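You operate a simulated robot arm through the tools that you are given. There is no shell and no other tool.

You run a simulated robot arm. Do the job below in one go: nothing can be reset, and whatever is moved stays where it is left.

Task
From the sealer bench, pack the element of the carton's lot and the dry pad, then fold the flaps shut.
Fine: the element stands in the cell toward the bench's end, the pad in the other; the plain flap goes down first, the printed flap over it. Set down upright: what you pick out.
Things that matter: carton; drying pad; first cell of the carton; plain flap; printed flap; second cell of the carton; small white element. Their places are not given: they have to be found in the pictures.

Only the result counts: the job must be done as asked and must still hold three seconds after the hand-in. Knocking over, shifting, dropping, spilling or breaking anything else fails it. Flat cloth is picked up by pressing the open fingertips on it (5 to 10 N) and closing them slowly along it; thin cloth reads only 2 to 8 mm in the jaws.

Robot
A 7-joint arm with a three-finger gripper, fixed in place. Base frame: the origin is at the foot of the arm, x ahead of it, y to its left, z up; the work surface is at about z = 86. Readings come in cm, rad, newtons and seconds.
With the tool pointing down near the work surface it reaches from about 10 to 88 cm from the base axis. Its first joint turns from -2.897 to 2.897 rad. Payload 2.94 kg.
The tool frame sits at the grasp point between the pads (the TCP): z along the fingers, y along the line on which they close. The tips reach 3 cm beyond it. The gripper opens to 13.2 cm. The gripper's body begins 10.7 cm behind the TCP.
Orientation is that of the tool frame in the base frame, as [roll, pitch, yaw] about the fixed x, y, z axes, in that order (R = Rz(yaw) Ry(pitch) Rx(roll)). With the fingers straight down and closing along the base's y, the tool's x points along the base's -x, its y along +y and its z along -z.

Tools
- The arm moves only by the tool move_arm. Its arguments are lists of equal length, an entry for each row: "linear": the shift along the tool's x, y, z in cm, a list of three; "rot": the turn, a rotation vector about the tool's x, y, z in rad, a list of three. In form: {"linear": [[dx, dy, dz], ...], "rot": [[wx, wy, wz], ...]}. A call has 1 to 20 rows; each row shifts and turns the commanded pose from where the row before left it, along the tool's axes as they then stand. "gripper" is the finger opening in cm, from 0 to 13.2, set as the call begins (left out, the last holds). A row lasts 0.2 s, in which the tool goes at most 5 cm and 0.15 rad; a call with a longer step from one row to the next is refused whole, and so is a gripper value outside its range. A pose out of reach is approached as far as the arm can. The call stops where the force on the tool passes 40 N (or 10 N more than at its start, if that is more) or the arm is blocked; 0.2 s more then pass. Each finger halts on what it meets, pressing with about 32 N; the grip force reading is that of the motor and also rises with nothing between the fingers. The clock runs only during rows and for 0.2 s after the last one: add rows that do not move to give the fingers time. The reply holds the time, the measured pose of the TCP, the force on the tool along the base axes, the opening and the grip force, in the units named above and with some noise, with the torque about the TCP (base axes, N m) and any sound that the robot's microphone picked up, and new pictures: "show" is both (left out), scene, wrist or none.
- Cameras (640 x 400 px; columns grow to the right, rows downward): "scene" is fixed at [21.77, 65.07, 161.18]; the picture's right is [-0.80, -0.60, 0.00], its down [-0.41, 0.55, -0.72] and it looks along [0.43, -0.58, -0.69] (base axes); focal length 332 px, centre (320, 200). "wrist" rides on the gripper at [7.2, 0.3, -14.4] in the tool frame; the picture's right is [-0.04, 1.00, 0.00], its down [-0.88, -0.04, -0.48] and it looks along [-0.47, -0.02, 0.88] (tool axes); focal length 256 px, centre (320, 200).
- lift_body(by): slides the trunk up (or, below 0, down) by that many cm; the arm rides with it, the base frame stays. It gives what a move gives, with no picture.
- probe_pixels(camera, pixels): for up to 12 pixels [column, row] of the newest picture of that camera ("zoom" is the newest enlarged one), the place [x, y, z] in the base frame of the surface seen there, good to about 0.2 cm. No time passes.
- inspect(camera, box): a new picture of the part [left, top, right, bottom] of that camera's present view, enlarged. No time passes.
- finish_job(): hands the job in; it is judged then, once.

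Unless the task says otherwise, let go and move clear before handing in.

The tools are called by a JSON object that holds its "method" and its "body". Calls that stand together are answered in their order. move_arm: Moves the arm, as the interface text tells. Its arguments: {"type":"object","properties":{"linear":{"type":"array"},"rot":{"type":"array"},"gripper":{"type":"number"},"show":{"type":"string","enum":["both","scene","wrist","none"]}},"required":["linear","rot"]} The other tools are called the same way: lift_body (by) slides the trunk up or down; probe_pixels (camera, pixels) gives the place of the surface under pixels of a picture; inspect (camera, box) takes an enlarged picture of a part of a camera's view; finish_job () hands the job in.

At the start:

```text
time_s: 0.0
ee_pos: [63.17, 21.01, 126.94]
ee_rot: [-3.141, 0.0, -3.141]
ft_force: [0.2, -0.6, 0.8]
moment: [-0.04, 0.02, -0.01]
grip_width: 13.21
grasp_force: 0.1
trunk travel left (down, up): [-32.5, 21.5]
```

scene: 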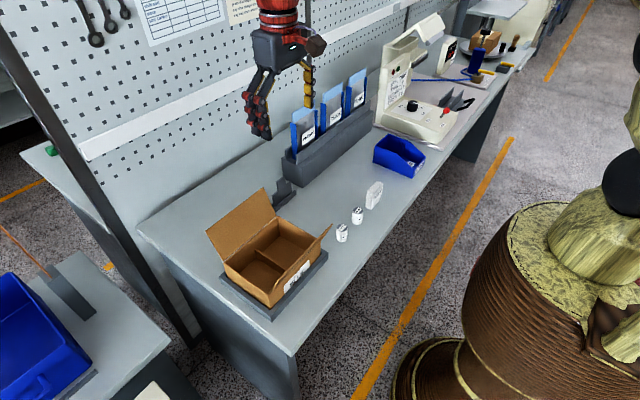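
wrist: 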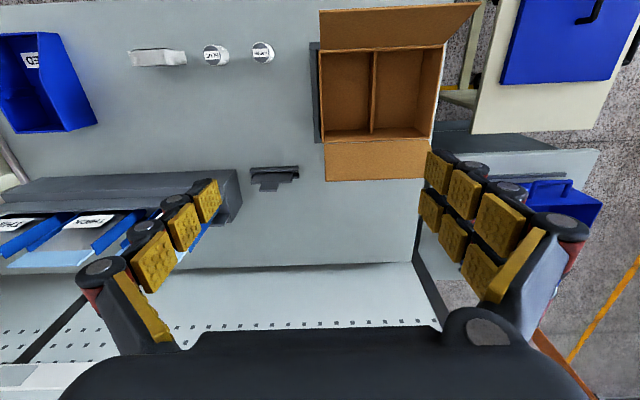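

The scene shows the open carton around (270,260), two small white elements at (341,232) and (357,214), a white pad-like thing at (374,195), and a blue bin at (399,155). I'll look closer at these before moving.

{"method": "inspect", "body": {"camera": "scene", "box": [200, 170, 400, 320]}}

{"method": "inspect", "body": {"camera": "wrist", "box": [120, 30, 300, 90]}}

{"method": "inspect", "body": {"camera": "wrist", "box": [300, 0, 500, 190]}}

{"method": "inspect", "body": {"camera": "scene", "box": [270, 60, 440, 190]}}

```text
2.67 times, centred on (300, 245) of scene
```

zoom: 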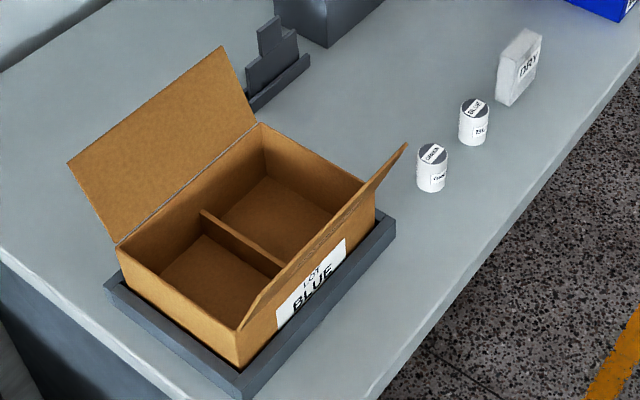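

```text
3.56 times, centred on (210, 60) of wrist
```

zoom: 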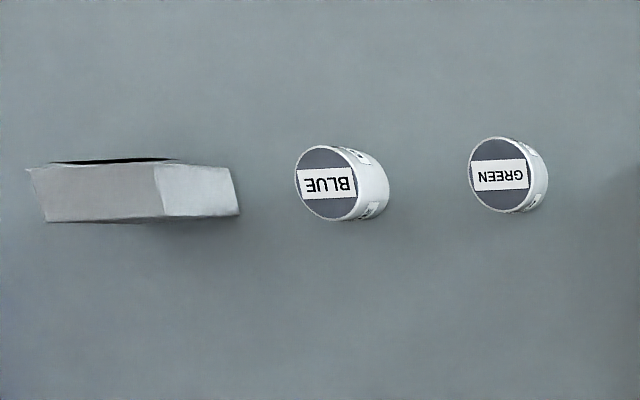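

```text
2.11 times, centred on (400, 95) of wrist
```

zoom: 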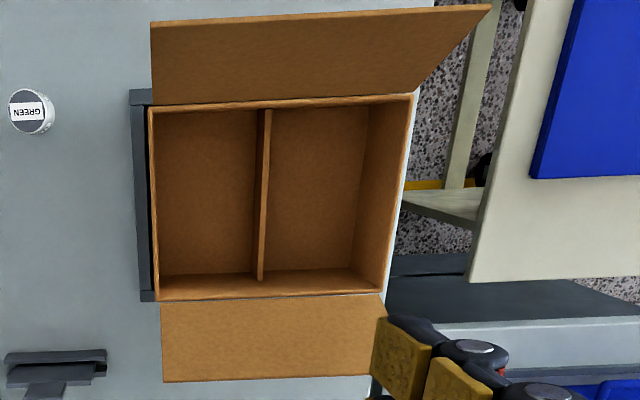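

```text
3.08 times, centred on (355, 125) of scene
```

zoom: 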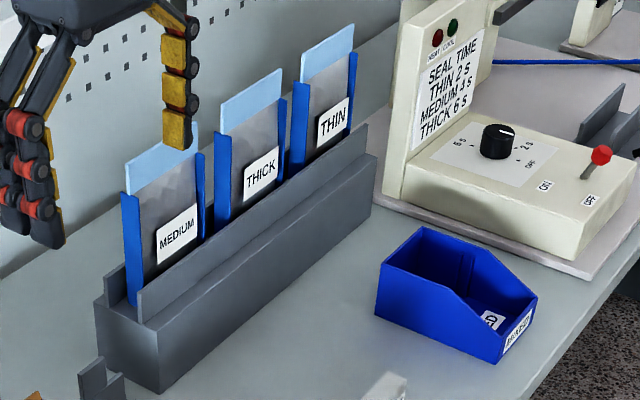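

The carton's label reads LOT BLUE, and the tops read BLUE (wrist ~(215,55)) and GREEN (~(263,52)); the pad reads DRY. I'll probe the geometry of the carton, elements, pad and flaps.

{"method": "inspect", "body": {"camera": "scene", "box": [325, 175, 395, 245]}}

{"method": "probe_pixels", "body": {"camera": "wrist", "pixels": [[211, 56], [261, 51], [140, 60], [175, 58], [322, 52], [430, 50], [324, 136], [432, 134], [375, 60], [373, 130], [345, 100], [400, 100]]}}

{"method": "probe_pixels", "body": {"camera": "wrist", "pixels": [[322, 12], [478, 4], [322, 46], [440, 42], [328, 178], [424, 178], [328, 143], [424, 141], [316, 100], [280, 100], [270, 180], [275, 185]]}}

```text
5.71 times, centred on (360, 210) of scene
```

zoom: 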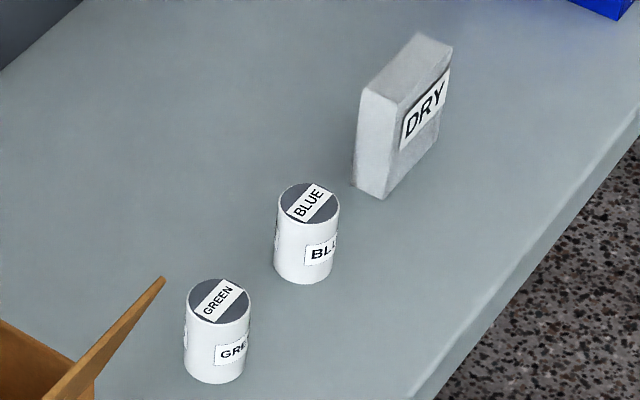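

```text
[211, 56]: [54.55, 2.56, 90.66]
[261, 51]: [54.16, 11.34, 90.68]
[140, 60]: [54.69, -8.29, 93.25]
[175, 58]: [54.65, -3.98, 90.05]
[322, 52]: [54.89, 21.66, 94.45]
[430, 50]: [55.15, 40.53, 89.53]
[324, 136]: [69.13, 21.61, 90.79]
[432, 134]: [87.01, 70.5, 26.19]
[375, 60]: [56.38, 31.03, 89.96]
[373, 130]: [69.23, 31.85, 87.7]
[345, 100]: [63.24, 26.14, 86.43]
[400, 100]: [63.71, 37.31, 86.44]
```

```text
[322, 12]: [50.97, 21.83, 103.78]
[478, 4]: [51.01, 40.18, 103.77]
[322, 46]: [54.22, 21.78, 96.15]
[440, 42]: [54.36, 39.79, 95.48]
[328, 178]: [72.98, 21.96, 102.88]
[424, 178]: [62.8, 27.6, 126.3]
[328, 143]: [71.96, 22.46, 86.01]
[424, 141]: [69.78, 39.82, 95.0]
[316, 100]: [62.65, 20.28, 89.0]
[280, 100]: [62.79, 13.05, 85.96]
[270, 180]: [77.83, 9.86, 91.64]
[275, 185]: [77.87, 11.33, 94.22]
```

BLUE is at about (54.5, 2.6) and the carton spans roughly x 54–70, y 21.5–40.5 with its divider at y≈31; the -x flap is almost edge-on in the scene view near (305,255). I'll zoom on both flaps for print and on the blue bin.

{"method": "inspect", "body": {"camera": "scene", "box": [260, 215, 340, 310]}}

{"method": "inspect", "body": {"camera": "scene", "box": [365, 120, 435, 190]}}

{"method": "inspect", "body": {"camera": "wrist", "box": [120, 30, 220, 90]}}

{"method": "inspect", "body": {"camera": "scene", "box": [130, 150, 330, 340]}}

```text
4.21 times, centred on (300, 262) of scene
```

zoom: 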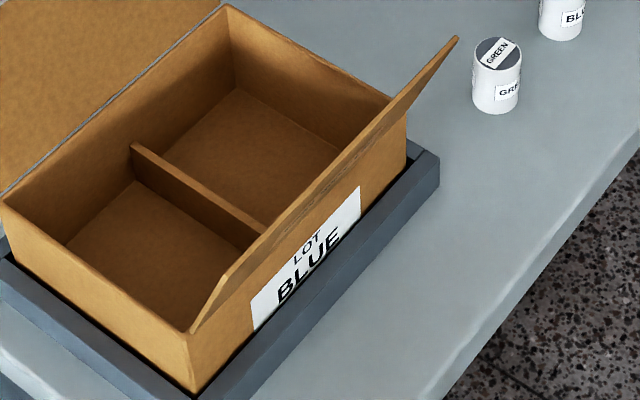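

```text
5.71 times, centred on (400, 155) of scene
```

zoom: 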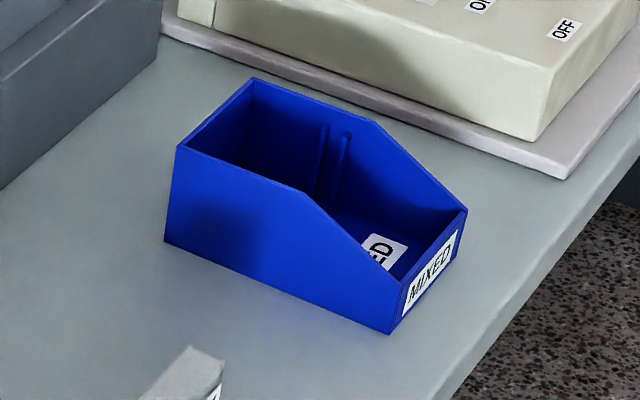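

```text
6.40 times, centred on (170, 60) of wrist
```

zoom: 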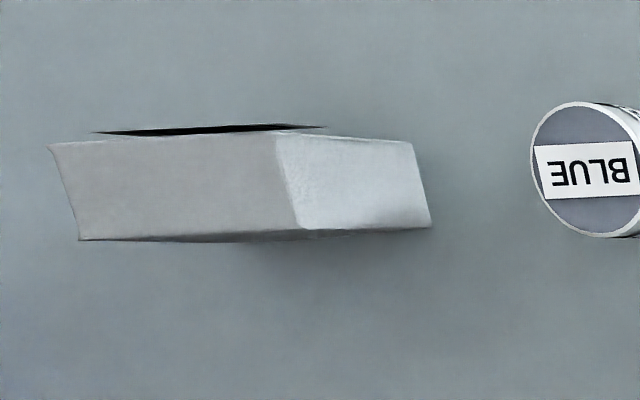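

```text
2.11 times, centred on (230, 245) of scene
```

zoom: 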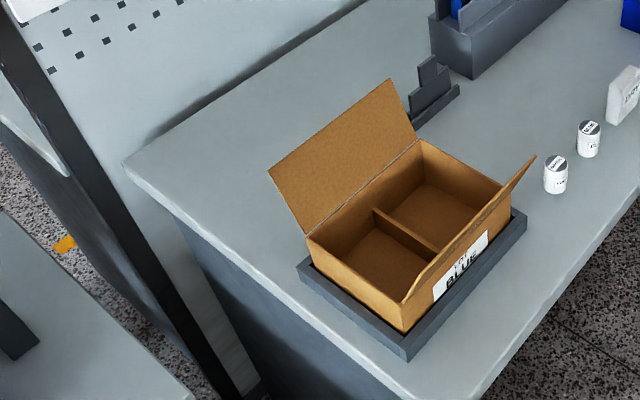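

The -x flap's outer face shows faint dark streaks near scene (305,262); I'll zoom harder on that strip to tell if that's print.

{"method": "inspect", "body": {"camera": "scene", "box": [300, 225, 340, 265]}}

{"method": "inspect", "body": {"camera": "scene", "box": [280, 245, 320, 285]}}

```text
10.00 times, centred on (320, 245) of scene
```

zoom: 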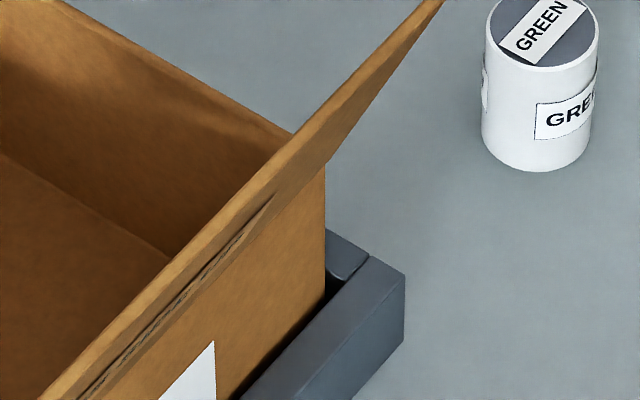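

```text
10.00 times, centred on (300, 265) of scene
```

zoom: 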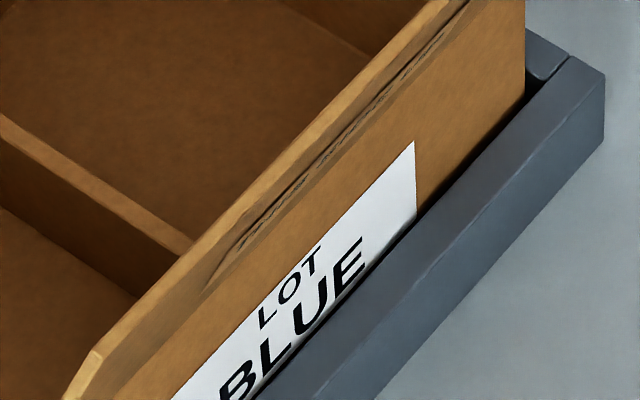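

There's a thin dark marking on the -x flap's outer face, likely print seen edge-on. I'll move the wrist camera to the robot side of the carton to read that outer face directly.

{"method": "move_arm", "body": {"linear": [[3.74, 1.43, 0], [3.74, 1.43, 0], [3.74, 1.43, 0], [3.74, 1.43, 0], [3.74, 1.43, 0], [3.74, 1.43, 0], [3.74, 1.43, 0], [0, 0, 3.7], [0, 0, 3.7], [0, 0, 3.7], [0, 0, 3.7], [0, 0, 3.7], [0, 0, 3.5]], "rot": [[0, 0, 0], [0, 0, 0], [0, 0, 0], [0, 0, 0], [0, 0, 0], [0, 0, 0], [0, 0, 0], [0, 0, 0], [0, 0, 0], [0, 0, 0], [0, 0, 0], [0, 0, 0], [0, 0, 0]]}}

```text
time_s: 2.8
ee_pos: [37.18, 30.93, 104.77]
ee_rot: [3.141, -0.001, 3.141]
ft_force: [-0.4, 0.1, -0.3]
moment: [-0.04, 0.02, -0.01]
grip_width: 13.19
grasp_force: 0.1
trunk travel left (down, up): [-32.5, 21.5]
```

scene: 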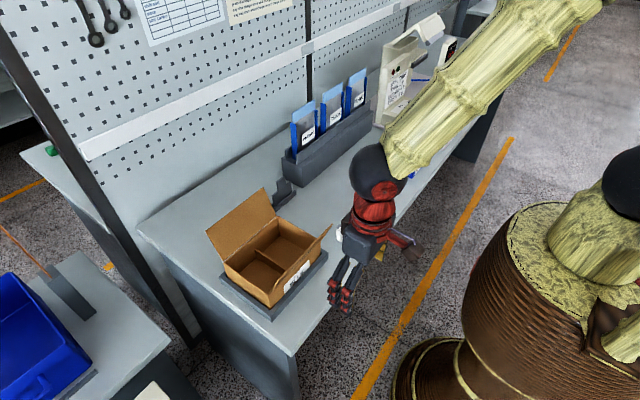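
wrist: 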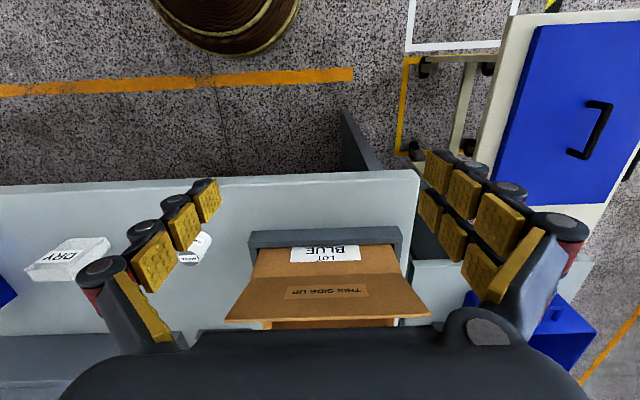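

The -x flap clearly reads "THIS SIDE UP" at wrist (327,293), so it is the printed flap; the +x flap (pegboard side) is the plain one. I'll rise and turn the tool by 90° so that the fingers close along base x for the picks.

{"method": "move_arm", "body": {"linear": [[0, 0, -4], [0, 0, -4], [0, 0, -4], [0, 0, -3], [0, 0, 0], [0, 0, 0], [0, 0, 0], [0, 0, 0], [0, 0, 0], [0, 0, 0], [0, 0, 0], [0, 0, 0], [0, 0, 0], [0, 0, 0], [0, 0, 0]], "rot": [[0, 0, 0], [0, 0, 0], [0, 0, 0], [0, 0, 0], [0, 0, -0.1428], [0, 0, -0.1428], [0, 0, -0.1428], [0, 0, -0.1428], [0, 0, -0.1428], [0, 0, -0.1428], [0, 0, -0.1428], [0, 0, -0.1428], [0, 0, -0.1428], [0, 0, -0.1428], [0, 0, -0.1428]]}}

```text
time_s: 6.0
ee_pos: [37.1, 30.93, 120.03]
ee_rot: [3.14, 0.001, -1.569]
ft_force: [-0.2, 0.5, 0.0]
moment: [0.0, -0.01, 0.0]
grip_width: 13.22
grasp_force: 0.0
trunk travel left (down, up): [-32.5, 21.5]
```

scene: 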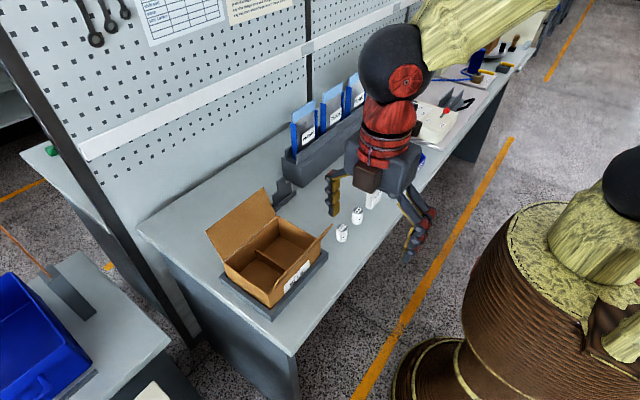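
wrist: 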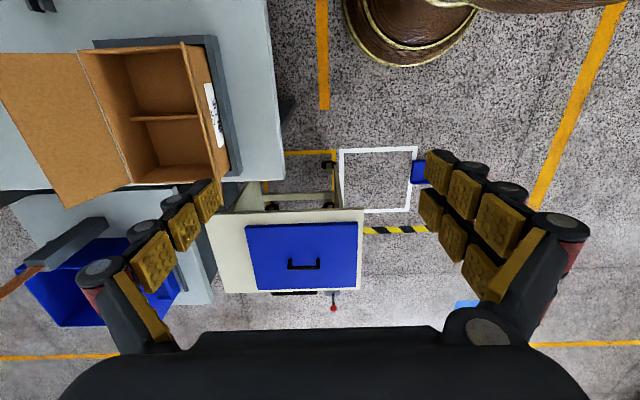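

The tool now closes along base x with the camera on the -y side looking +y. I'll move above the BLUE element at about (54.5, 2.6).

{"method": "move_arm", "body": {"linear": [[3.54, -2.175, 0], [3.54, -2.175, 0], [3.54, -2.175, 0], [3.54, -2.175, 0], [3.54, -2.175, 0], [3.54, -2.175, 0], [3.54, -2.175, 0], [3.54, -2.175, 0], [0, 0, 4], [0, 0, 4], [0, 0, 4], [0, 0, 0]], "rot": [[0, 0, 0], [0, 0, 0], [0, 0, 0], [0, 0, 0], [0, 0, 0], [0, 0, 0], [0, 0, 0], [0, 0, 0], [0, 0, 0], [0, 0, 0], [0, 0, 0], [0, 0, 0]]}}

```text
time_s: 8.6
ee_pos: [54.52, 2.49, 107.98]
ee_rot: [-3.14, -0.001, -1.57]
ft_force: [0.1, -0.7, 0.9]
moment: [-0.02, 0.03, 0.04]
grip_width: 13.22
grasp_force: 0.2
trunk travel left (down, up): [-32.5, 21.5]
```

scene: 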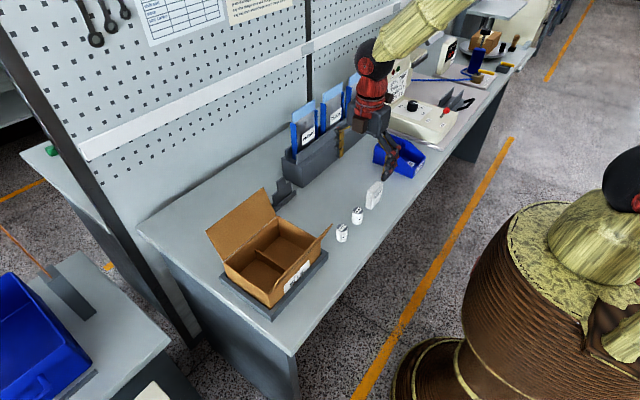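
wrist: 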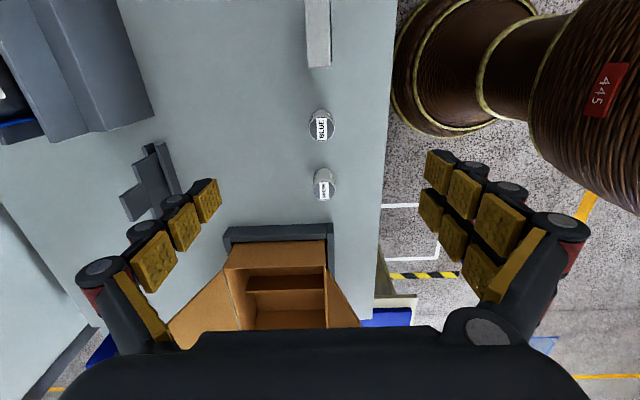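

BLUE sits at wrist (321,124), GREEN at (324,183), DRY pad at (317,35). I'll zoom to measure edges of BLUE and the pad.

{"method": "inspect", "body": {"camera": "wrist", "box": [290, 95, 350, 145]}}

{"method": "probe_pixels", "body": {"camera": "wrist", "pixels": [[321, 128], [310, 128], [332, 128], [321, 117], [321, 139], [321, 111], [307, 20], [329, 20], [307, 62], [329, 62], [318, 64], [318, 30]]}}

```text
8.00 times, centred on (320, 120) of wrist
```

zoom: 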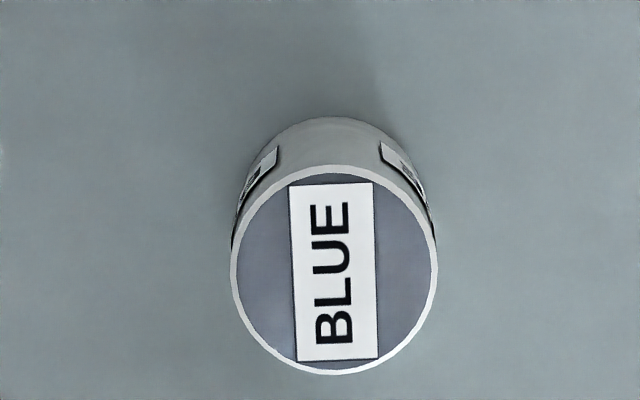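

```text
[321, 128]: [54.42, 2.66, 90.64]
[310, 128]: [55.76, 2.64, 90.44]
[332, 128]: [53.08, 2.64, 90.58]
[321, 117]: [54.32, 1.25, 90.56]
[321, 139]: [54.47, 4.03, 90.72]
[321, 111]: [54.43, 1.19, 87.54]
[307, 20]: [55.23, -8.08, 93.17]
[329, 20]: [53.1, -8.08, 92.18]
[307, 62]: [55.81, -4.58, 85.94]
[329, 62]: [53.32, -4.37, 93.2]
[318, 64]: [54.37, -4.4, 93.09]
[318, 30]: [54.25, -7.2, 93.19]
```

BLUE measures about 3.2 cm across, centred near (54.35, 2.72), top at z≈90.65. I'll narrow the gripper to 7 cm and descend around it to TCP z≈89.6.

{"method": "move_arm", "body": {"linear": [[-0.23, 0.17, 0], [0, 0, 3], [0, 0, 3], [0, 0, 3], [0, 0, 3], [0, 0, 3], [0, 0, 2], [0, 0, 1.38], [0, 0, 0]], "rot": [[0, 0, 0], [0, 0, 0], [0, 0, 0], [0, 0, 0], [0, 0, 0], [0, 0, 0], [0, 0, 0], [0, 0, 0], [0, 0, 0]], "gripper": 7}}

```text
time_s: 10.6
ee_pos: [54.31, 2.94, 89.51]
ee_rot: [-3.142, 0.001, -1.571]
ft_force: [0.8, -0.2, -0.1]
moment: [-0.03, -0.02, -0.01]
grip_width: 6.97
grasp_force: 0.0
trunk travel left (down, up): [-32.5, 21.5]
```

scene: 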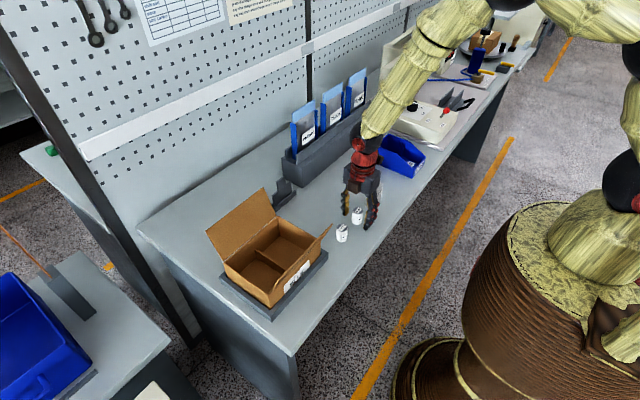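
wrist: 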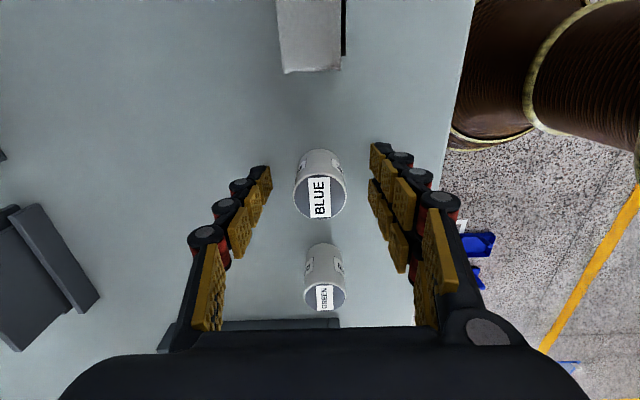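

Fingers straddle BLUE (columns 262 and 378, element at 320). I'll check its position against the TCP before closing.

{"method": "probe_pixels", "body": {"camera": "wrist", "pixels": [[320, 195], [320, 178], [320, 214], [298, 195], [344, 195], [325, 292], [310, 72], [285, 72], [340, 68]]}}

{"method": "inspect", "body": {"camera": "wrist", "box": [240, 130, 400, 230]}}

```text
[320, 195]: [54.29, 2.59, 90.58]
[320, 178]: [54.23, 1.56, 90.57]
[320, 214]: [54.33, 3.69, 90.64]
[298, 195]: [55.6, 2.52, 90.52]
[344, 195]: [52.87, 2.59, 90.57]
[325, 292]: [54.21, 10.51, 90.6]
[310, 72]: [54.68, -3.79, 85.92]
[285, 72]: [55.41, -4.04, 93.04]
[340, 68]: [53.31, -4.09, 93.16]
```

```text
4.00 times, centred on (320, 180) of wrist
```

zoom: 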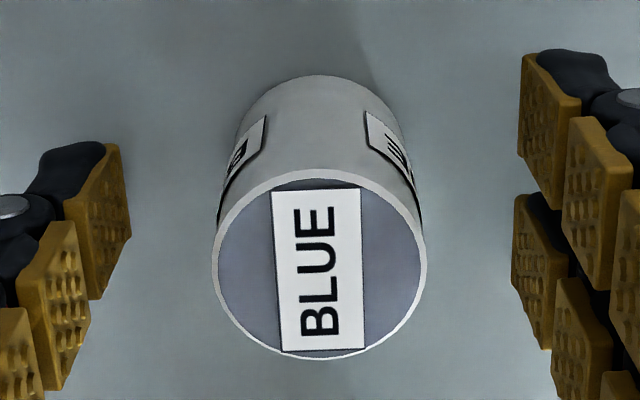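

BLUE's centre is at about (54.25, 2.6), well between the pads. I'll nudge -0.25 cm in y and close.

{"method": "move_arm", "body": {"linear": [[0.25, 0.05, 0], [0, 0, 0]], "rot": [[0, 0, 0], [0, 0, 0]], "show": "none"}}

{"method": "move_arm", "body": {"linear": [[0, 0, 0], [0, 0, 0], [0, 0, 0], [0, 0, 0], [0, 0, 0], [0, 0, 0]], "rot": [[0, 0, 0], [0, 0, 0], [0, 0, 0], [0, 0, 0], [0, 0, 0], [0, 0, 0]], "gripper": 2.2, "show": "wrist"}}

```text
time_s: 11.2
ee_pos: [54.27, 2.53, 89.66]
ee_rot: [-3.141, 0.0, -1.57]
ft_force: [0.3, 0.6, 0.4]
moment: [0.03, 0.03, -0.02]
grip_width: 7.01
grasp_force: 0.0
trunk travel left (down, up): [-32.5, 21.5]
```

```text
time_s: 12.6
ee_pos: [54.17, 2.58, 89.54]
ee_rot: [3.14, 0.001, -1.571]
ft_force: [-0.3, 0.6, -0.3]
moment: [0.02, 0.01, -0.02]
grip_width: 3.0
grasp_force: 31.9
trunk travel left (down, up): [-32.5, 21.5]
```

wrist: 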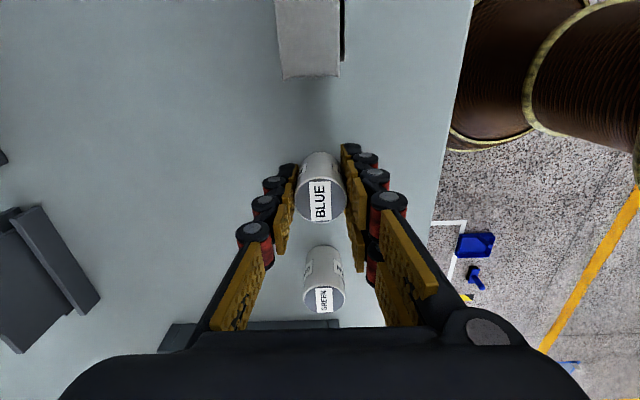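

BLUE is held (3.0 cm, 32 N). I'll lift it straight up to z≈113 and carry it over the +y cell.

{"method": "move_arm", "body": {"linear": [[0, 0, -1.5], [0, 0, -3], [0, 0, -4], [0, 0, -4], [0, 0, -4], [0, 0, -4], [0, 0, -3.5], [0, 0, 0]], "rot": [[0, 0, 0], [0, 0, 0], [0, 0, 0], [0, 0, 0], [0, 0, 0], [0, 0, 0], [0, 0, 0], [0, 0, 0]], "show": "scene"}}

{"method": "move_arm", "body": {"linear": [[-2.5, -0.6, 0], [-3.5, -0.83, 0], [-3.5, -0.83, 0], [-3.5, -0.83, 0], [-3.5, -0.83, 0], [-3.5, -0.83, 0], [-3.5, -0.83, 0], [-3.5, -0.83, 0], [-3.5, -0.83, 0], [-2.7, -0.59, 0], [0, 0, 0]], "rot": [[0, 0, 0], [0, 0, 0], [0, 0, 0], [0, 0, 0], [0, 0, 0], [0, 0, 0], [0, 0, 0], [0, 0, 0], [0, 0, 0], [0, 0, 0], [0, 0, 0]]}}

```text
time_s: 14.4
ee_pos: [54.24, 2.67, 113.58]
ee_rot: [3.14, -0.002, -1.571]
ft_force: [0.3, -0.3, -0.2]
moment: [-0.02, -0.01, -0.01]
grip_width: 3.0
grasp_force: 32.8
trunk travel left (down, up): [-32.5, 21.5]
```

scene: 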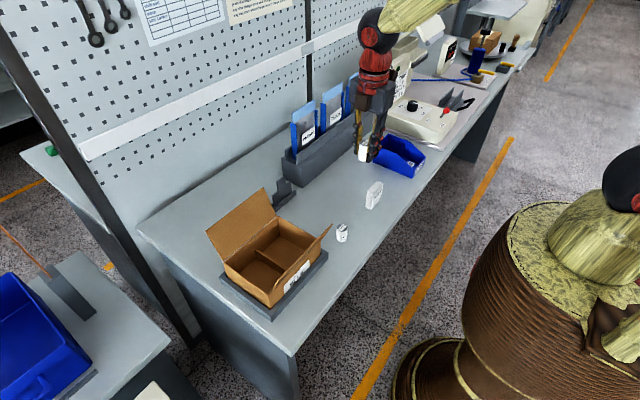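

```text
time_s: 16.8
ee_pos: [62.26, 36.02, 113.67]
ee_rot: [3.141, 0.0, -1.57]
ft_force: [0.2, 0.4, 0.0]
moment: [0.01, 0.0, -0.03]
grip_width: 2.99
grasp_force: 32.2
trunk travel left (down, up): [-32.5, 21.5]
```

scene: 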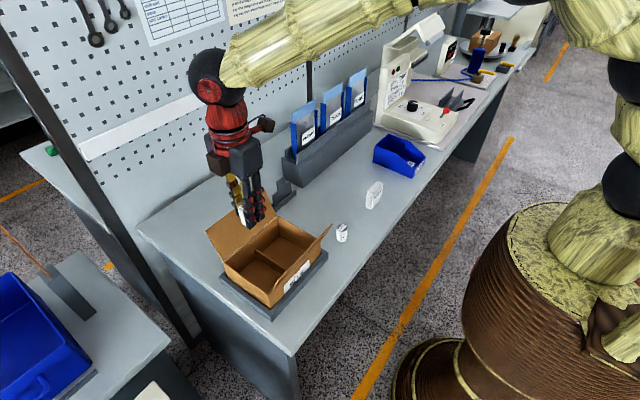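
wrist: 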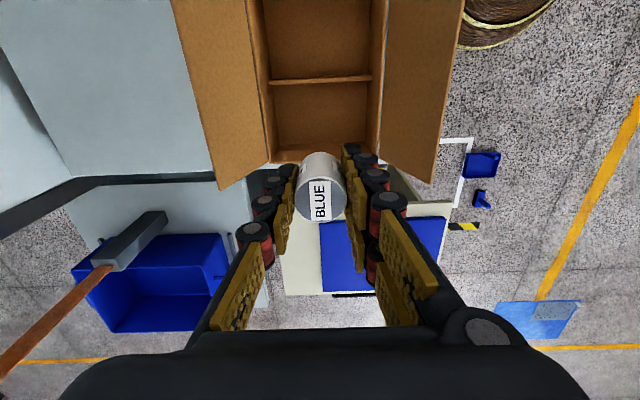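

Over the carton now; the divider shows at wrist row 80 and the +y wall near row 150. I'll probe the +y cell's bounds before lowering.

{"method": "probe_pixels", "body": {"camera": "wrist", "pixels": [[320, 77], [320, 83], [320, 110], [285, 149], [285, 158], [300, 130], [266, 110], [380, 110], [196, 100], [440, 100], [272, 100], [370, 100]]}}

{"method": "inspect", "body": {"camera": "wrist", "box": [180, 0, 480, 190]}}

```text
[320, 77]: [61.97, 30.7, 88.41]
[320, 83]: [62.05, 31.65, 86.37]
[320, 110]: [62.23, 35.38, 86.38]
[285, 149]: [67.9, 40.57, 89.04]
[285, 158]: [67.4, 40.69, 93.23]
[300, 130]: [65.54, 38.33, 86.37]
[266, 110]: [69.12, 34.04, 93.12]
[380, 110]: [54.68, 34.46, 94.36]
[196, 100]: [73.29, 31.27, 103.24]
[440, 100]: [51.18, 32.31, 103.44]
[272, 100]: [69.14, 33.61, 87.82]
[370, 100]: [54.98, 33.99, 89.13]
```

```text
2.11 times, centred on (330, 95) of wrist
```

zoom: 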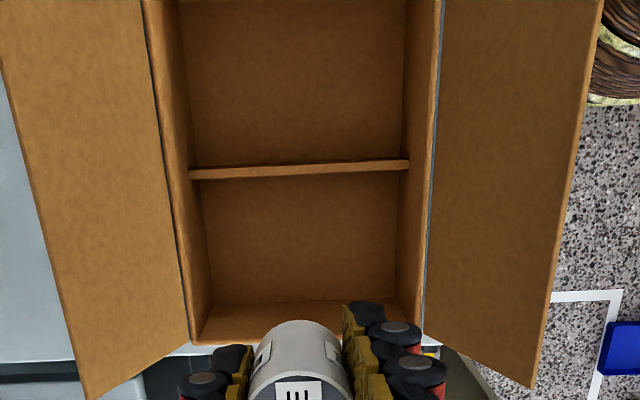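

The +y cell spans x 55–69, y 31.3–40.5 with floor z≈86.38, and the TCP is centred over it. I'll lower to just above the floor.

{"method": "move_arm", "body": {"linear": [[0, 0, 3], [0, 0, 4], [0, 0, 4], [0, 0, 4], [0, 0, 3.5], [0, 0, 2.5], [0, 0, 1.5], [0, 0, 0.7], [0, 0, 0]], "rot": [[0, 0, 0], [0, 0, 0], [0, 0, 0], [0, 0, 0], [0, 0, 0], [0, 0, 0], [0, 0, 0], [0, 0, 0], [0, 0, 0]]}}

```text
time_s: 18.8
ee_pos: [62.2, 35.75, 90.36]
ee_rot: [-3.14, -0.001, -1.57]
ft_force: [0.9, 0.5, -1.0]
moment: [0.0, 0.04, -0.04]
grip_width: 2.97
grasp_force: 32.0
trunk travel left (down, up): [-32.5, 21.5]
```

scene: 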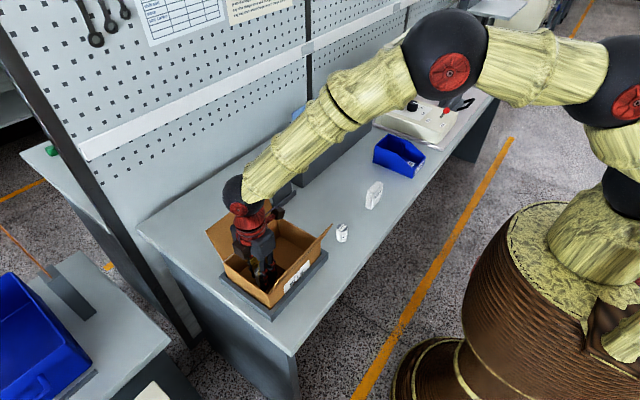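
wrist: 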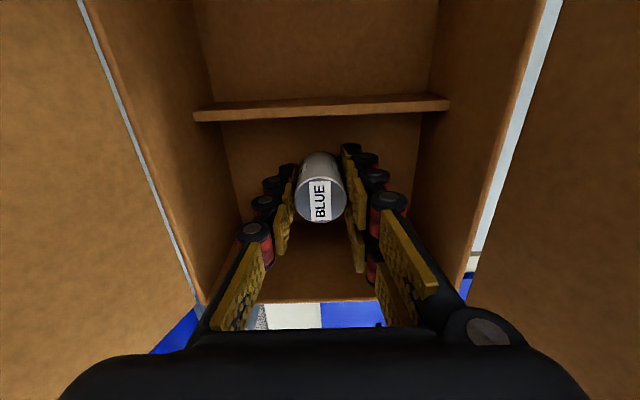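

The element hangs inside the cell, roughly 0.3 cm above the floor. I'll creep down in 0.1 cm steps and watch for contact.

{"method": "move_arm", "body": {"linear": [[0, 0, 0.1], [0, 0, 0.1], [0, 0, 0.1], [0, 0, 0]], "rot": [[0, 0, 0], [0, 0, 0], [0, 0, 0], [0, 0, 0]], "show": "none"}}

{"method": "move_arm", "body": {"linear": [[0, 0, 0.1], [0, 0, 0]], "rot": [[0, 0, 0], [0, 0, 0]], "show": "none"}}

```text
time_s: 19.8
ee_pos: [62.3, 35.74, 90.04]
ee_rot: [3.142, 0.002, -1.571]
ft_force: [0.2, -0.9, -1.0]
moment: [0.01, -0.03, -0.03]
grip_width: 2.98
grasp_force: 31.8
trunk travel left (down, up): [-32.5, 21.5]
```

```text
time_s: 20.4
ee_pos: [62.21, 35.85, 89.93]
ee_rot: [3.142, 0.0, -1.57]
ft_force: [0.3, -0.3, -1.1]
moment: [0.0, 0.05, 0.01]
grip_width: 2.96
grasp_force: 32.3
trunk travel left (down, up): [-32.5, 21.5]
```

No clear contact yet (force z ≈ -1 N). I'll keep creeping.

{"method": "move_arm", "body": {"linear": [[0, 0, 0.07], [0, 0, 0]], "rot": [[0, 0, 0], [0, 0, 0]], "show": "none"}}

{"method": "move_arm", "body": {"linear": [[0, 0, 0.07], [0, 0, 0]], "rot": [[0, 0, 0], [0, 0, 0]], "show": "none"}}

```text
time_s: 21.0
ee_pos: [62.06, 35.72, 90.05]
ee_rot: [-3.141, -0.001, -1.57]
ft_force: [0.2, -0.8, 2.9]
moment: [-0.04, 0.02, 0.01]
grip_width: 2.99
grasp_force: 32.2
trunk travel left (down, up): [-32.5, 21.5]
```

```text
time_s: 21.6
ee_pos: [62.09, 35.8, 89.97]
ee_rot: [-3.139, 0.0, -1.57]
ft_force: [-0.2, -3.0, 9.2]
moment: [-0.07, 0.03, 0.01]
grip_width: 2.98
grasp_force: 32.3
trunk travel left (down, up): [-32.5, 21.5]
```

Contact (9 N up): the element stands on the floor. I'll ease back 0.07 cm, open to 6 cm, then check before rising.

{"method": "move_arm", "body": {"linear": [[0, 0, -0.07], [0, 0, 0]], "rot": [[0, 0, 0], [0, 0, 0]], "show": "none"}}

{"method": "move_arm", "body": {"linear": [[0, 0, 0], [0, 0, 0], [0, 0, 0], [0, 0, 0], [0, 0, 0]], "rot": [[0, 0, 0], [0, 0, 0], [0, 0, 0], [0, 0, 0], [0, 0, 0]], "gripper": 6, "show": "wrist"}}

```text
time_s: 22.2
ee_pos: [62.19, 35.87, 89.87]
ee_rot: [-3.141, 0.0, -1.572]
ft_force: [2.3, -1.2, 7.3]
moment: [-0.05, -0.07, 0.0]
grip_width: 2.96
grasp_force: 31.7
trunk travel left (down, up): [-32.5, 21.5]
```

```text
time_s: 23.4
ee_pos: [62.12, 35.82, 89.88]
ee_rot: [3.141, 0.0, -1.571]
ft_force: [-0.4, 1.1, 0.3]
moment: [0.04, 0.01, 0.0]
grip_width: 6.02
grasp_force: 0.0
trunk travel left (down, up): [-32.5, 21.5]
```

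wrist: 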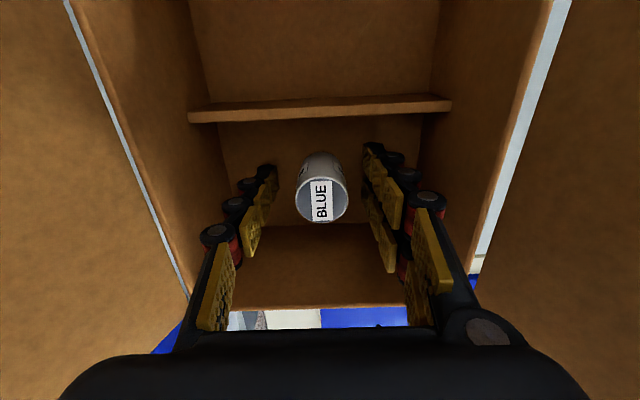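

BLUE stands freely between the open fingers. I'll rise straight up and travel to a view over the DRY pad.

{"method": "move_arm", "body": {"linear": [[0, 0, -2], [0, 0, -4], [0, 0, -4], [0, 0, -4], [0, 0, -4], [0, 0, -4], [0, 0, -2], [0, 0, 0]], "rot": [[0, 0, 0], [0, 0, 0], [0, 0, 0], [0, 0, 0], [0, 0, 0], [0, 0, 0], [0, 0, 0], [0, 0, 0]]}}

{"method": "move_arm", "body": {"linear": [[3.6, 0.65, 0], [3.6, 0.65, 0], [3.6, 0.65, 0], [3.6, 0.65, 0], [3.6, 0.65, 0], [3.6, 0.65, 0], [3.6, 0.65, 0], [3.6, 0.65, 0], [3.6, 0.65, 0], [3.6, 0.65, 0], [3.6, 0.65, 0], [3.6, 0.65, 0], [0, 0, 0]], "rot": [[0, 0, 0], [0, 0, 0], [0, 0, 0], [0, 0, 0], [0, 0, 0], [0, 0, 0], [0, 0, 0], [0, 0, 0], [0, 0, 0], [0, 0, 0], [0, 0, 0], [0, 0, 0], [0, 0, 0]]}}

```text
time_s: 25.2
ee_pos: [62.08, 35.88, 113.93]
ee_rot: [3.139, 0.0, -1.57]
ft_force: [0.5, -0.2, 0.6]
moment: [0.03, 0.01, -0.02]
grip_width: 6.01
grasp_force: 0.1
trunk travel left (down, up): [-32.5, 21.5]
```

scene: 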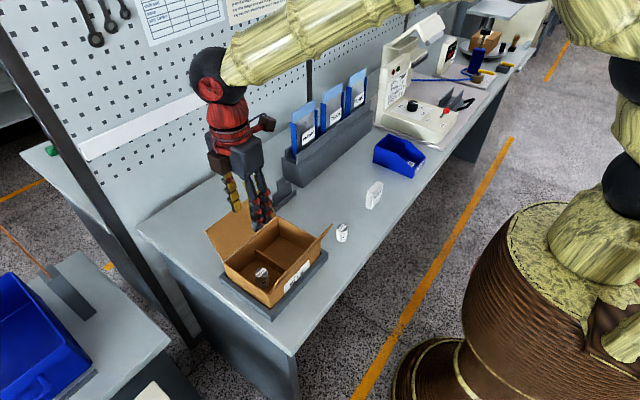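
wrist: 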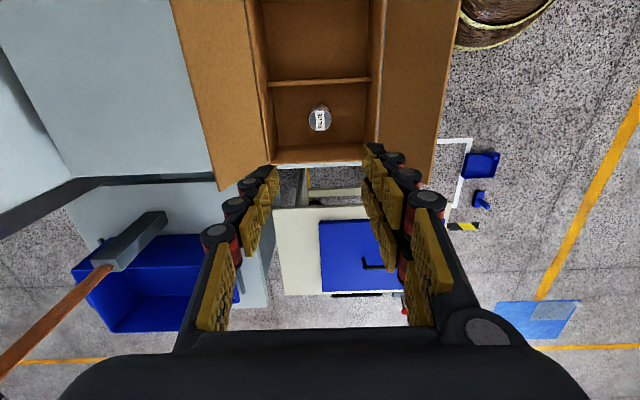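

```text
time_s: 28.0
ee_pos: [54.28, -7.41, 113.98]
ee_rot: [-3.141, 0.0, -1.567]
ft_force: [0.2, -0.2, -1.0]
moment: [0.02, 0.0, 0.0]
grip_width: 5.99
grasp_force: 0.0
trunk travel left (down, up): [-32.5, 21.5]
```

scene: 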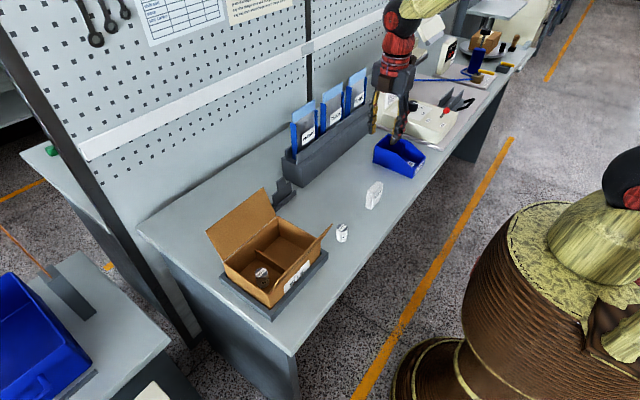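
wrist: 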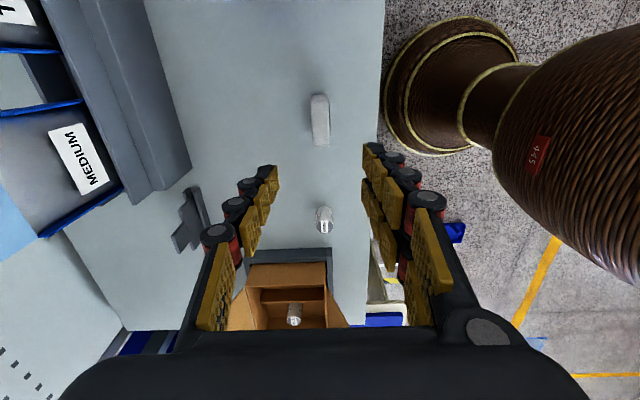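

The pad stands at wrist (320,118). I'll zoom and probe it for its extents and its top.

{"method": "inspect", "body": {"camera": "wrist", "box": [280, 80, 360, 160]}}

{"method": "probe_pixels", "body": {"camera": "wrist", "pixels": [[320, 120], [314, 120], [328, 120], [314, 135], [328, 135], [320, 144], [313, 105], [327, 105], [320, 97], [320, 93], [320, 141], [312, 112]]}}

{"method": "inspect", "body": {"camera": "scene", "box": [345, 170, 405, 220]}}

```text
5.00 times, centred on (320, 120) of wrist
```

zoom: 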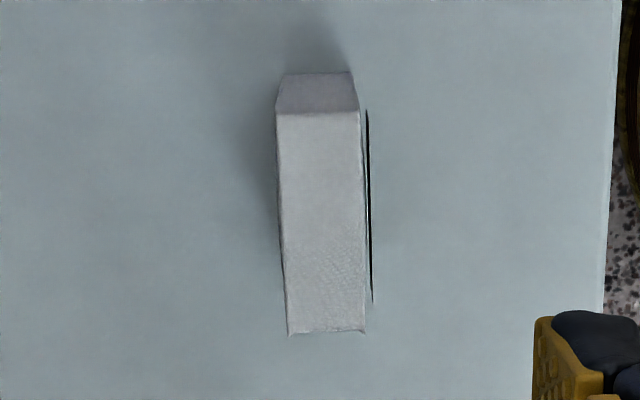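

```text
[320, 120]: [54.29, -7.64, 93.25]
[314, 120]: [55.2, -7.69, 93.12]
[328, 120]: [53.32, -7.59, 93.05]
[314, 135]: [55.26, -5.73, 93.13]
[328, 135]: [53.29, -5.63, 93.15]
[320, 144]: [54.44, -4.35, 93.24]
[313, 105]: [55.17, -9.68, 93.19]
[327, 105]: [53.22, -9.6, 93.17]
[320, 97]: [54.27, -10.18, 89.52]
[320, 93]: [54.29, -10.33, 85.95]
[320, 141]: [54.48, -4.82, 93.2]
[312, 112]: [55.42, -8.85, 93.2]
```

```text
8.00 times, centred on (375, 195) of scene
```

zoom: 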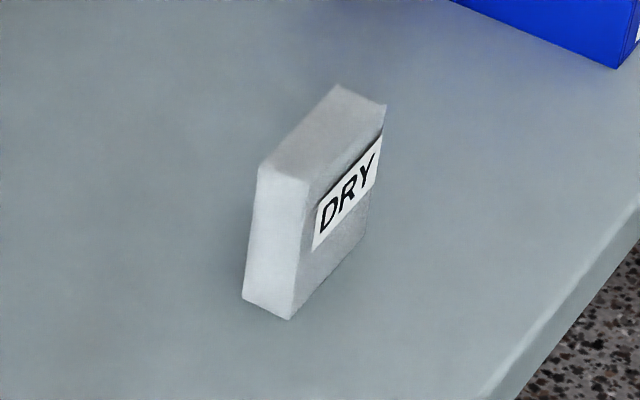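

The pad is about 2.3 × 6 × 7.2 cm, centred at (54.28, -7.3). I'll descend with the 6 cm opening to TCP z≈90.

{"method": "move_arm", "body": {"linear": [[-0.05, 0, 3], [0, 0, 4], [0, 0, 4], [0, 0, 4], [0, 0, 3], [0, 0, 3], [0, 0, 2], [0, 0, 1], [0, 0, 0]], "rot": [[0, 0, 0], [0, 0, 0], [0, 0, 0], [0, 0, 0], [0, 0, 0], [0, 0, 0], [0, 0, 0], [0, 0, 0], [0, 0, 0]]}}

```text
time_s: 30.0
ee_pos: [54.36, -7.42, 89.88]
ee_rot: [3.14, 0.002, -1.572]
ft_force: [0.0, 0.3, 1.1]
moment: [-0.03, -0.06, 0.01]
grip_width: 5.98
grasp_force: 0.0
trunk travel left (down, up): [-32.5, 21.5]
```

scene: 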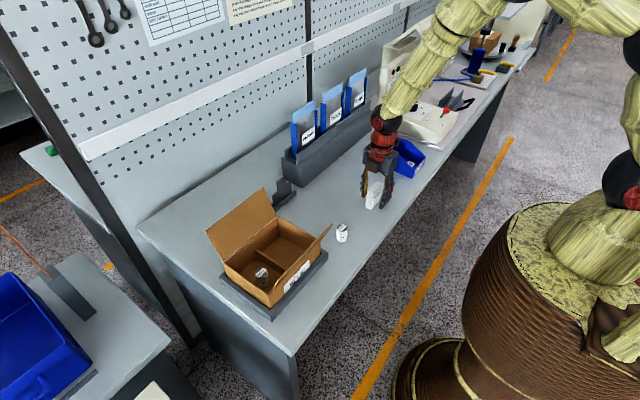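
wrist: 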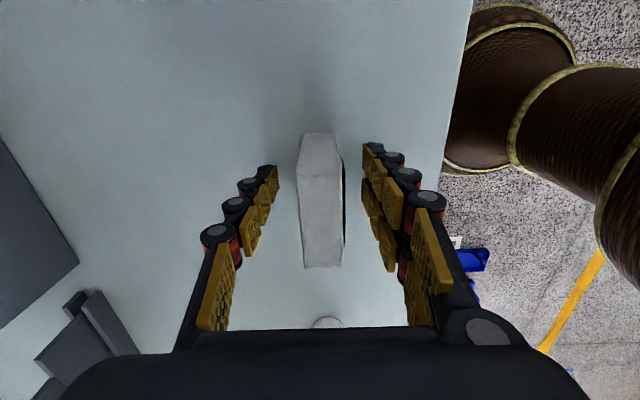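

Fingers straddle the pad evenly. I'll close on it.

{"method": "move_arm", "body": {"linear": [[0, 0, 0], [0, 0, 0], [0, 0, 0], [0, 0, 0], [0, 0, 0], [0, 0, 0]], "rot": [[0, 0, 0], [0, 0, 0], [0, 0, 0], [0, 0, 0], [0, 0, 0], [0, 0, 0]], "gripper": 1.7, "show": "wrist"}}

```text
time_s: 31.4
ee_pos: [54.34, -7.42, 90.02]
ee_rot: [-3.141, -0.001, -1.569]
ft_force: [0.2, 0.9, 0.3]
moment: [0.03, 0.03, -0.01]
grip_width: 2.53
grasp_force: 32.3
trunk travel left (down, up): [-32.5, 21.5]
```

wrist: 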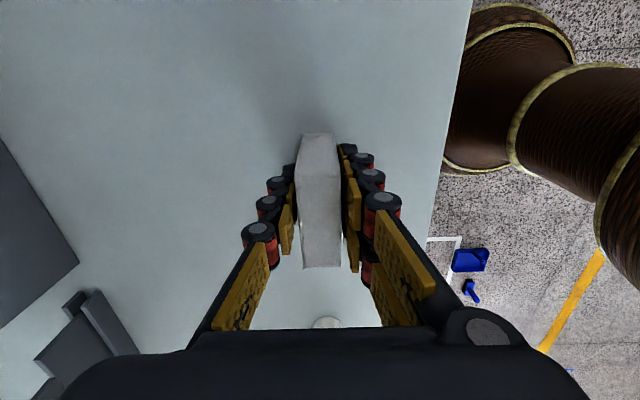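

The pad is held (2.53 cm, 32 N). I'll lift it and carry it over the -y cell.

{"method": "move_arm", "body": {"linear": [[0, 0, -1.5], [0, 0, -3], [0, 0, -4], [0, 0, -4], [0, 0, -4], [0, 0, -4], [0, 0, -3.5], [0, 0, 0]], "rot": [[0, 0, 0], [0, 0, 0], [0, 0, 0], [0, 0, 0], [0, 0, 0], [0, 0, 0], [0, 0, 0], [0, 0, 0]], "show": "scene"}}

{"method": "move_arm", "body": {"linear": [[-2.5, -0.6, 0], [-3.5, -0.83, 0], [-3.5, -0.83, 0], [-3.5, -0.83, 0], [-3.5, -0.83, 0], [-3.5, -0.83, 0], [-3.5, -0.83, 0], [-3.5, -0.83, 0], [-3.5, -0.83, 0], [-3.1, -0.56, 0], [0, 0, 0]], "rot": [[0, 0, 0], [0, 0, 0], [0, 0, 0], [0, 0, 0], [0, 0, 0], [0, 0, 0], [0, 0, 0], [0, 0, 0], [0, 0, 0], [0, 0, 0], [0, 0, 0]]}}

```text
time_s: 33.2
ee_pos: [54.43, -7.24, 113.83]
ee_rot: [-3.141, -0.002, -1.57]
ft_force: [1.0, 0.7, 0.2]
moment: [-0.01, -0.02, -0.02]
grip_width: 2.51
grasp_force: 31.6
trunk travel left (down, up): [-32.5, 21.5]
```

scene: 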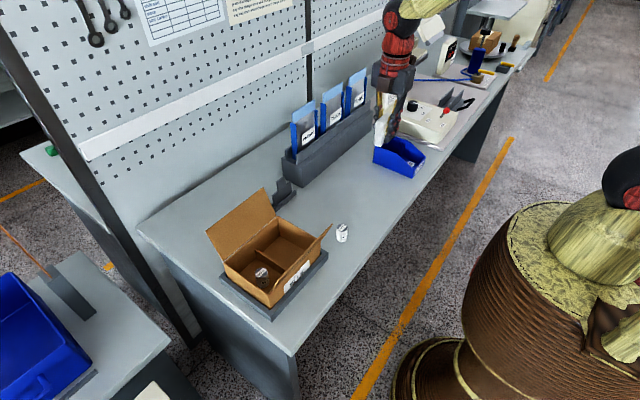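

```text
time_s: 35.6
ee_pos: [62.16, 26.23, 114.06]
ee_rot: [3.142, 0.001, -1.571]
ft_force: [0.2, 0.9, -0.2]
moment: [0.02, 0.0, -0.02]
grip_width: 2.48
grasp_force: 31.7
trunk travel left (down, up): [-32.5, 21.5]
```

scene: 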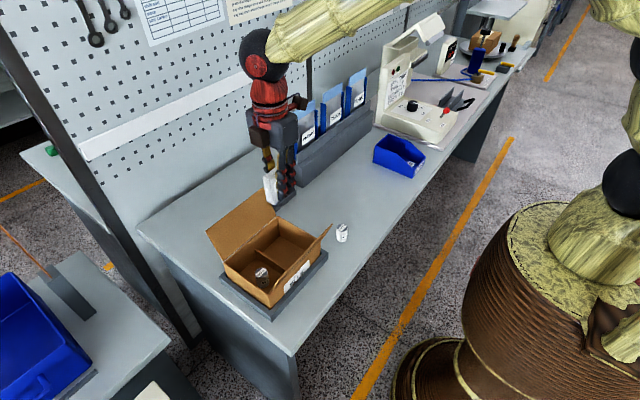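
wrist: 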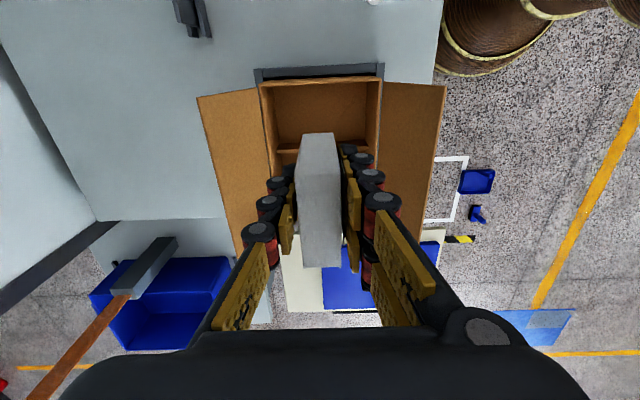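

The pad is over the carton. I'll probe the -y cell's wall and divider to confirm the y clearance.

{"method": "probe_pixels", "body": {"camera": "wrist", "pixels": [[310, 79], [310, 84], [310, 95], [290, 147], [290, 152], [285, 120], [320, 135], [320, 130], [320, 262], [266, 120], [378, 120], [330, 79]]}}

{"method": "inspect", "body": {"camera": "wrist", "box": [240, 50, 410, 170]}}

```text
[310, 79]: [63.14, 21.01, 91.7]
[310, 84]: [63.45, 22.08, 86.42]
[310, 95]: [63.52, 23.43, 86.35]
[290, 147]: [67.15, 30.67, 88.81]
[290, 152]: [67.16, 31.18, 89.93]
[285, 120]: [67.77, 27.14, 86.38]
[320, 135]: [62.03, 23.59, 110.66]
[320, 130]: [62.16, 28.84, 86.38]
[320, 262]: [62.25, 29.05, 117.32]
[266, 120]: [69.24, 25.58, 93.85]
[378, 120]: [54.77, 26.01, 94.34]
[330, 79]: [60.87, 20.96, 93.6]
```

```text
3.33 times, centred on (325, 110) of wrist
```

zoom: 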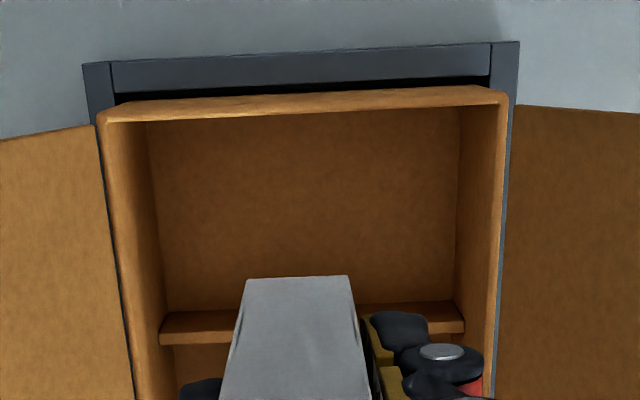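

The -y cell spans y ≈ 21.4–30.5; the pad spans 23.3–29.2, so it fits. I'll lower it to just above the floor.

{"method": "move_arm", "body": {"linear": [[0, 0, 3], [0, 0, 4], [0, 0, 4], [0, 0, 4], [0, 0, 3.5], [0, 0, 2.5], [0, 0, 1.5], [0, 0, 0.7], [0, 0, 0]], "rot": [[0, 0, 0], [0, 0, 0], [0, 0, 0], [0, 0, 0], [0, 0, 0], [0, 0, 0], [0, 0, 0], [0, 0, 0], [0, 0, 0]]}}

{"method": "move_arm", "body": {"linear": [[0, 0, 0.1], [0, 0, 0.1], [0, 0, 0]], "rot": [[0, 0, 0], [0, 0, 0], [0, 0, 0]], "show": "none"}}

```text
time_s: 37.6
ee_pos: [62.12, 26.2, 90.73]
ee_rot: [3.141, 0.001, -1.571]
ft_force: [0.1, -0.1, -0.7]
moment: [-0.05, -0.01, -0.05]
grip_width: 2.51
grasp_force: 32.2
trunk travel left (down, up): [-32.5, 21.5]
```

scene: 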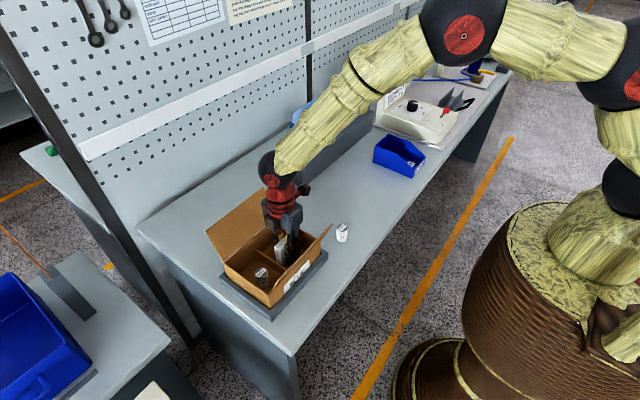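
wrist: 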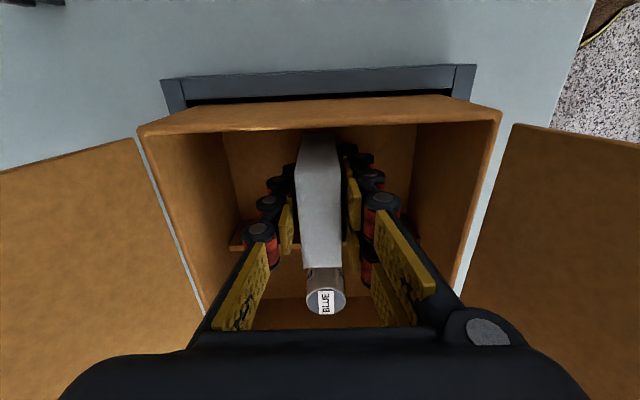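

```text
time_s: 38.4
ee_pos: [62.0, 26.22, 90.42]
ee_rot: [-3.141, 0.0, -1.571]
ft_force: [0.5, 0.7, -0.3]
moment: [0.01, -0.04, 0.01]
grip_width: 2.52
grasp_force: 32.0
trunk travel left (down, up): [-32.5, 21.5]
```

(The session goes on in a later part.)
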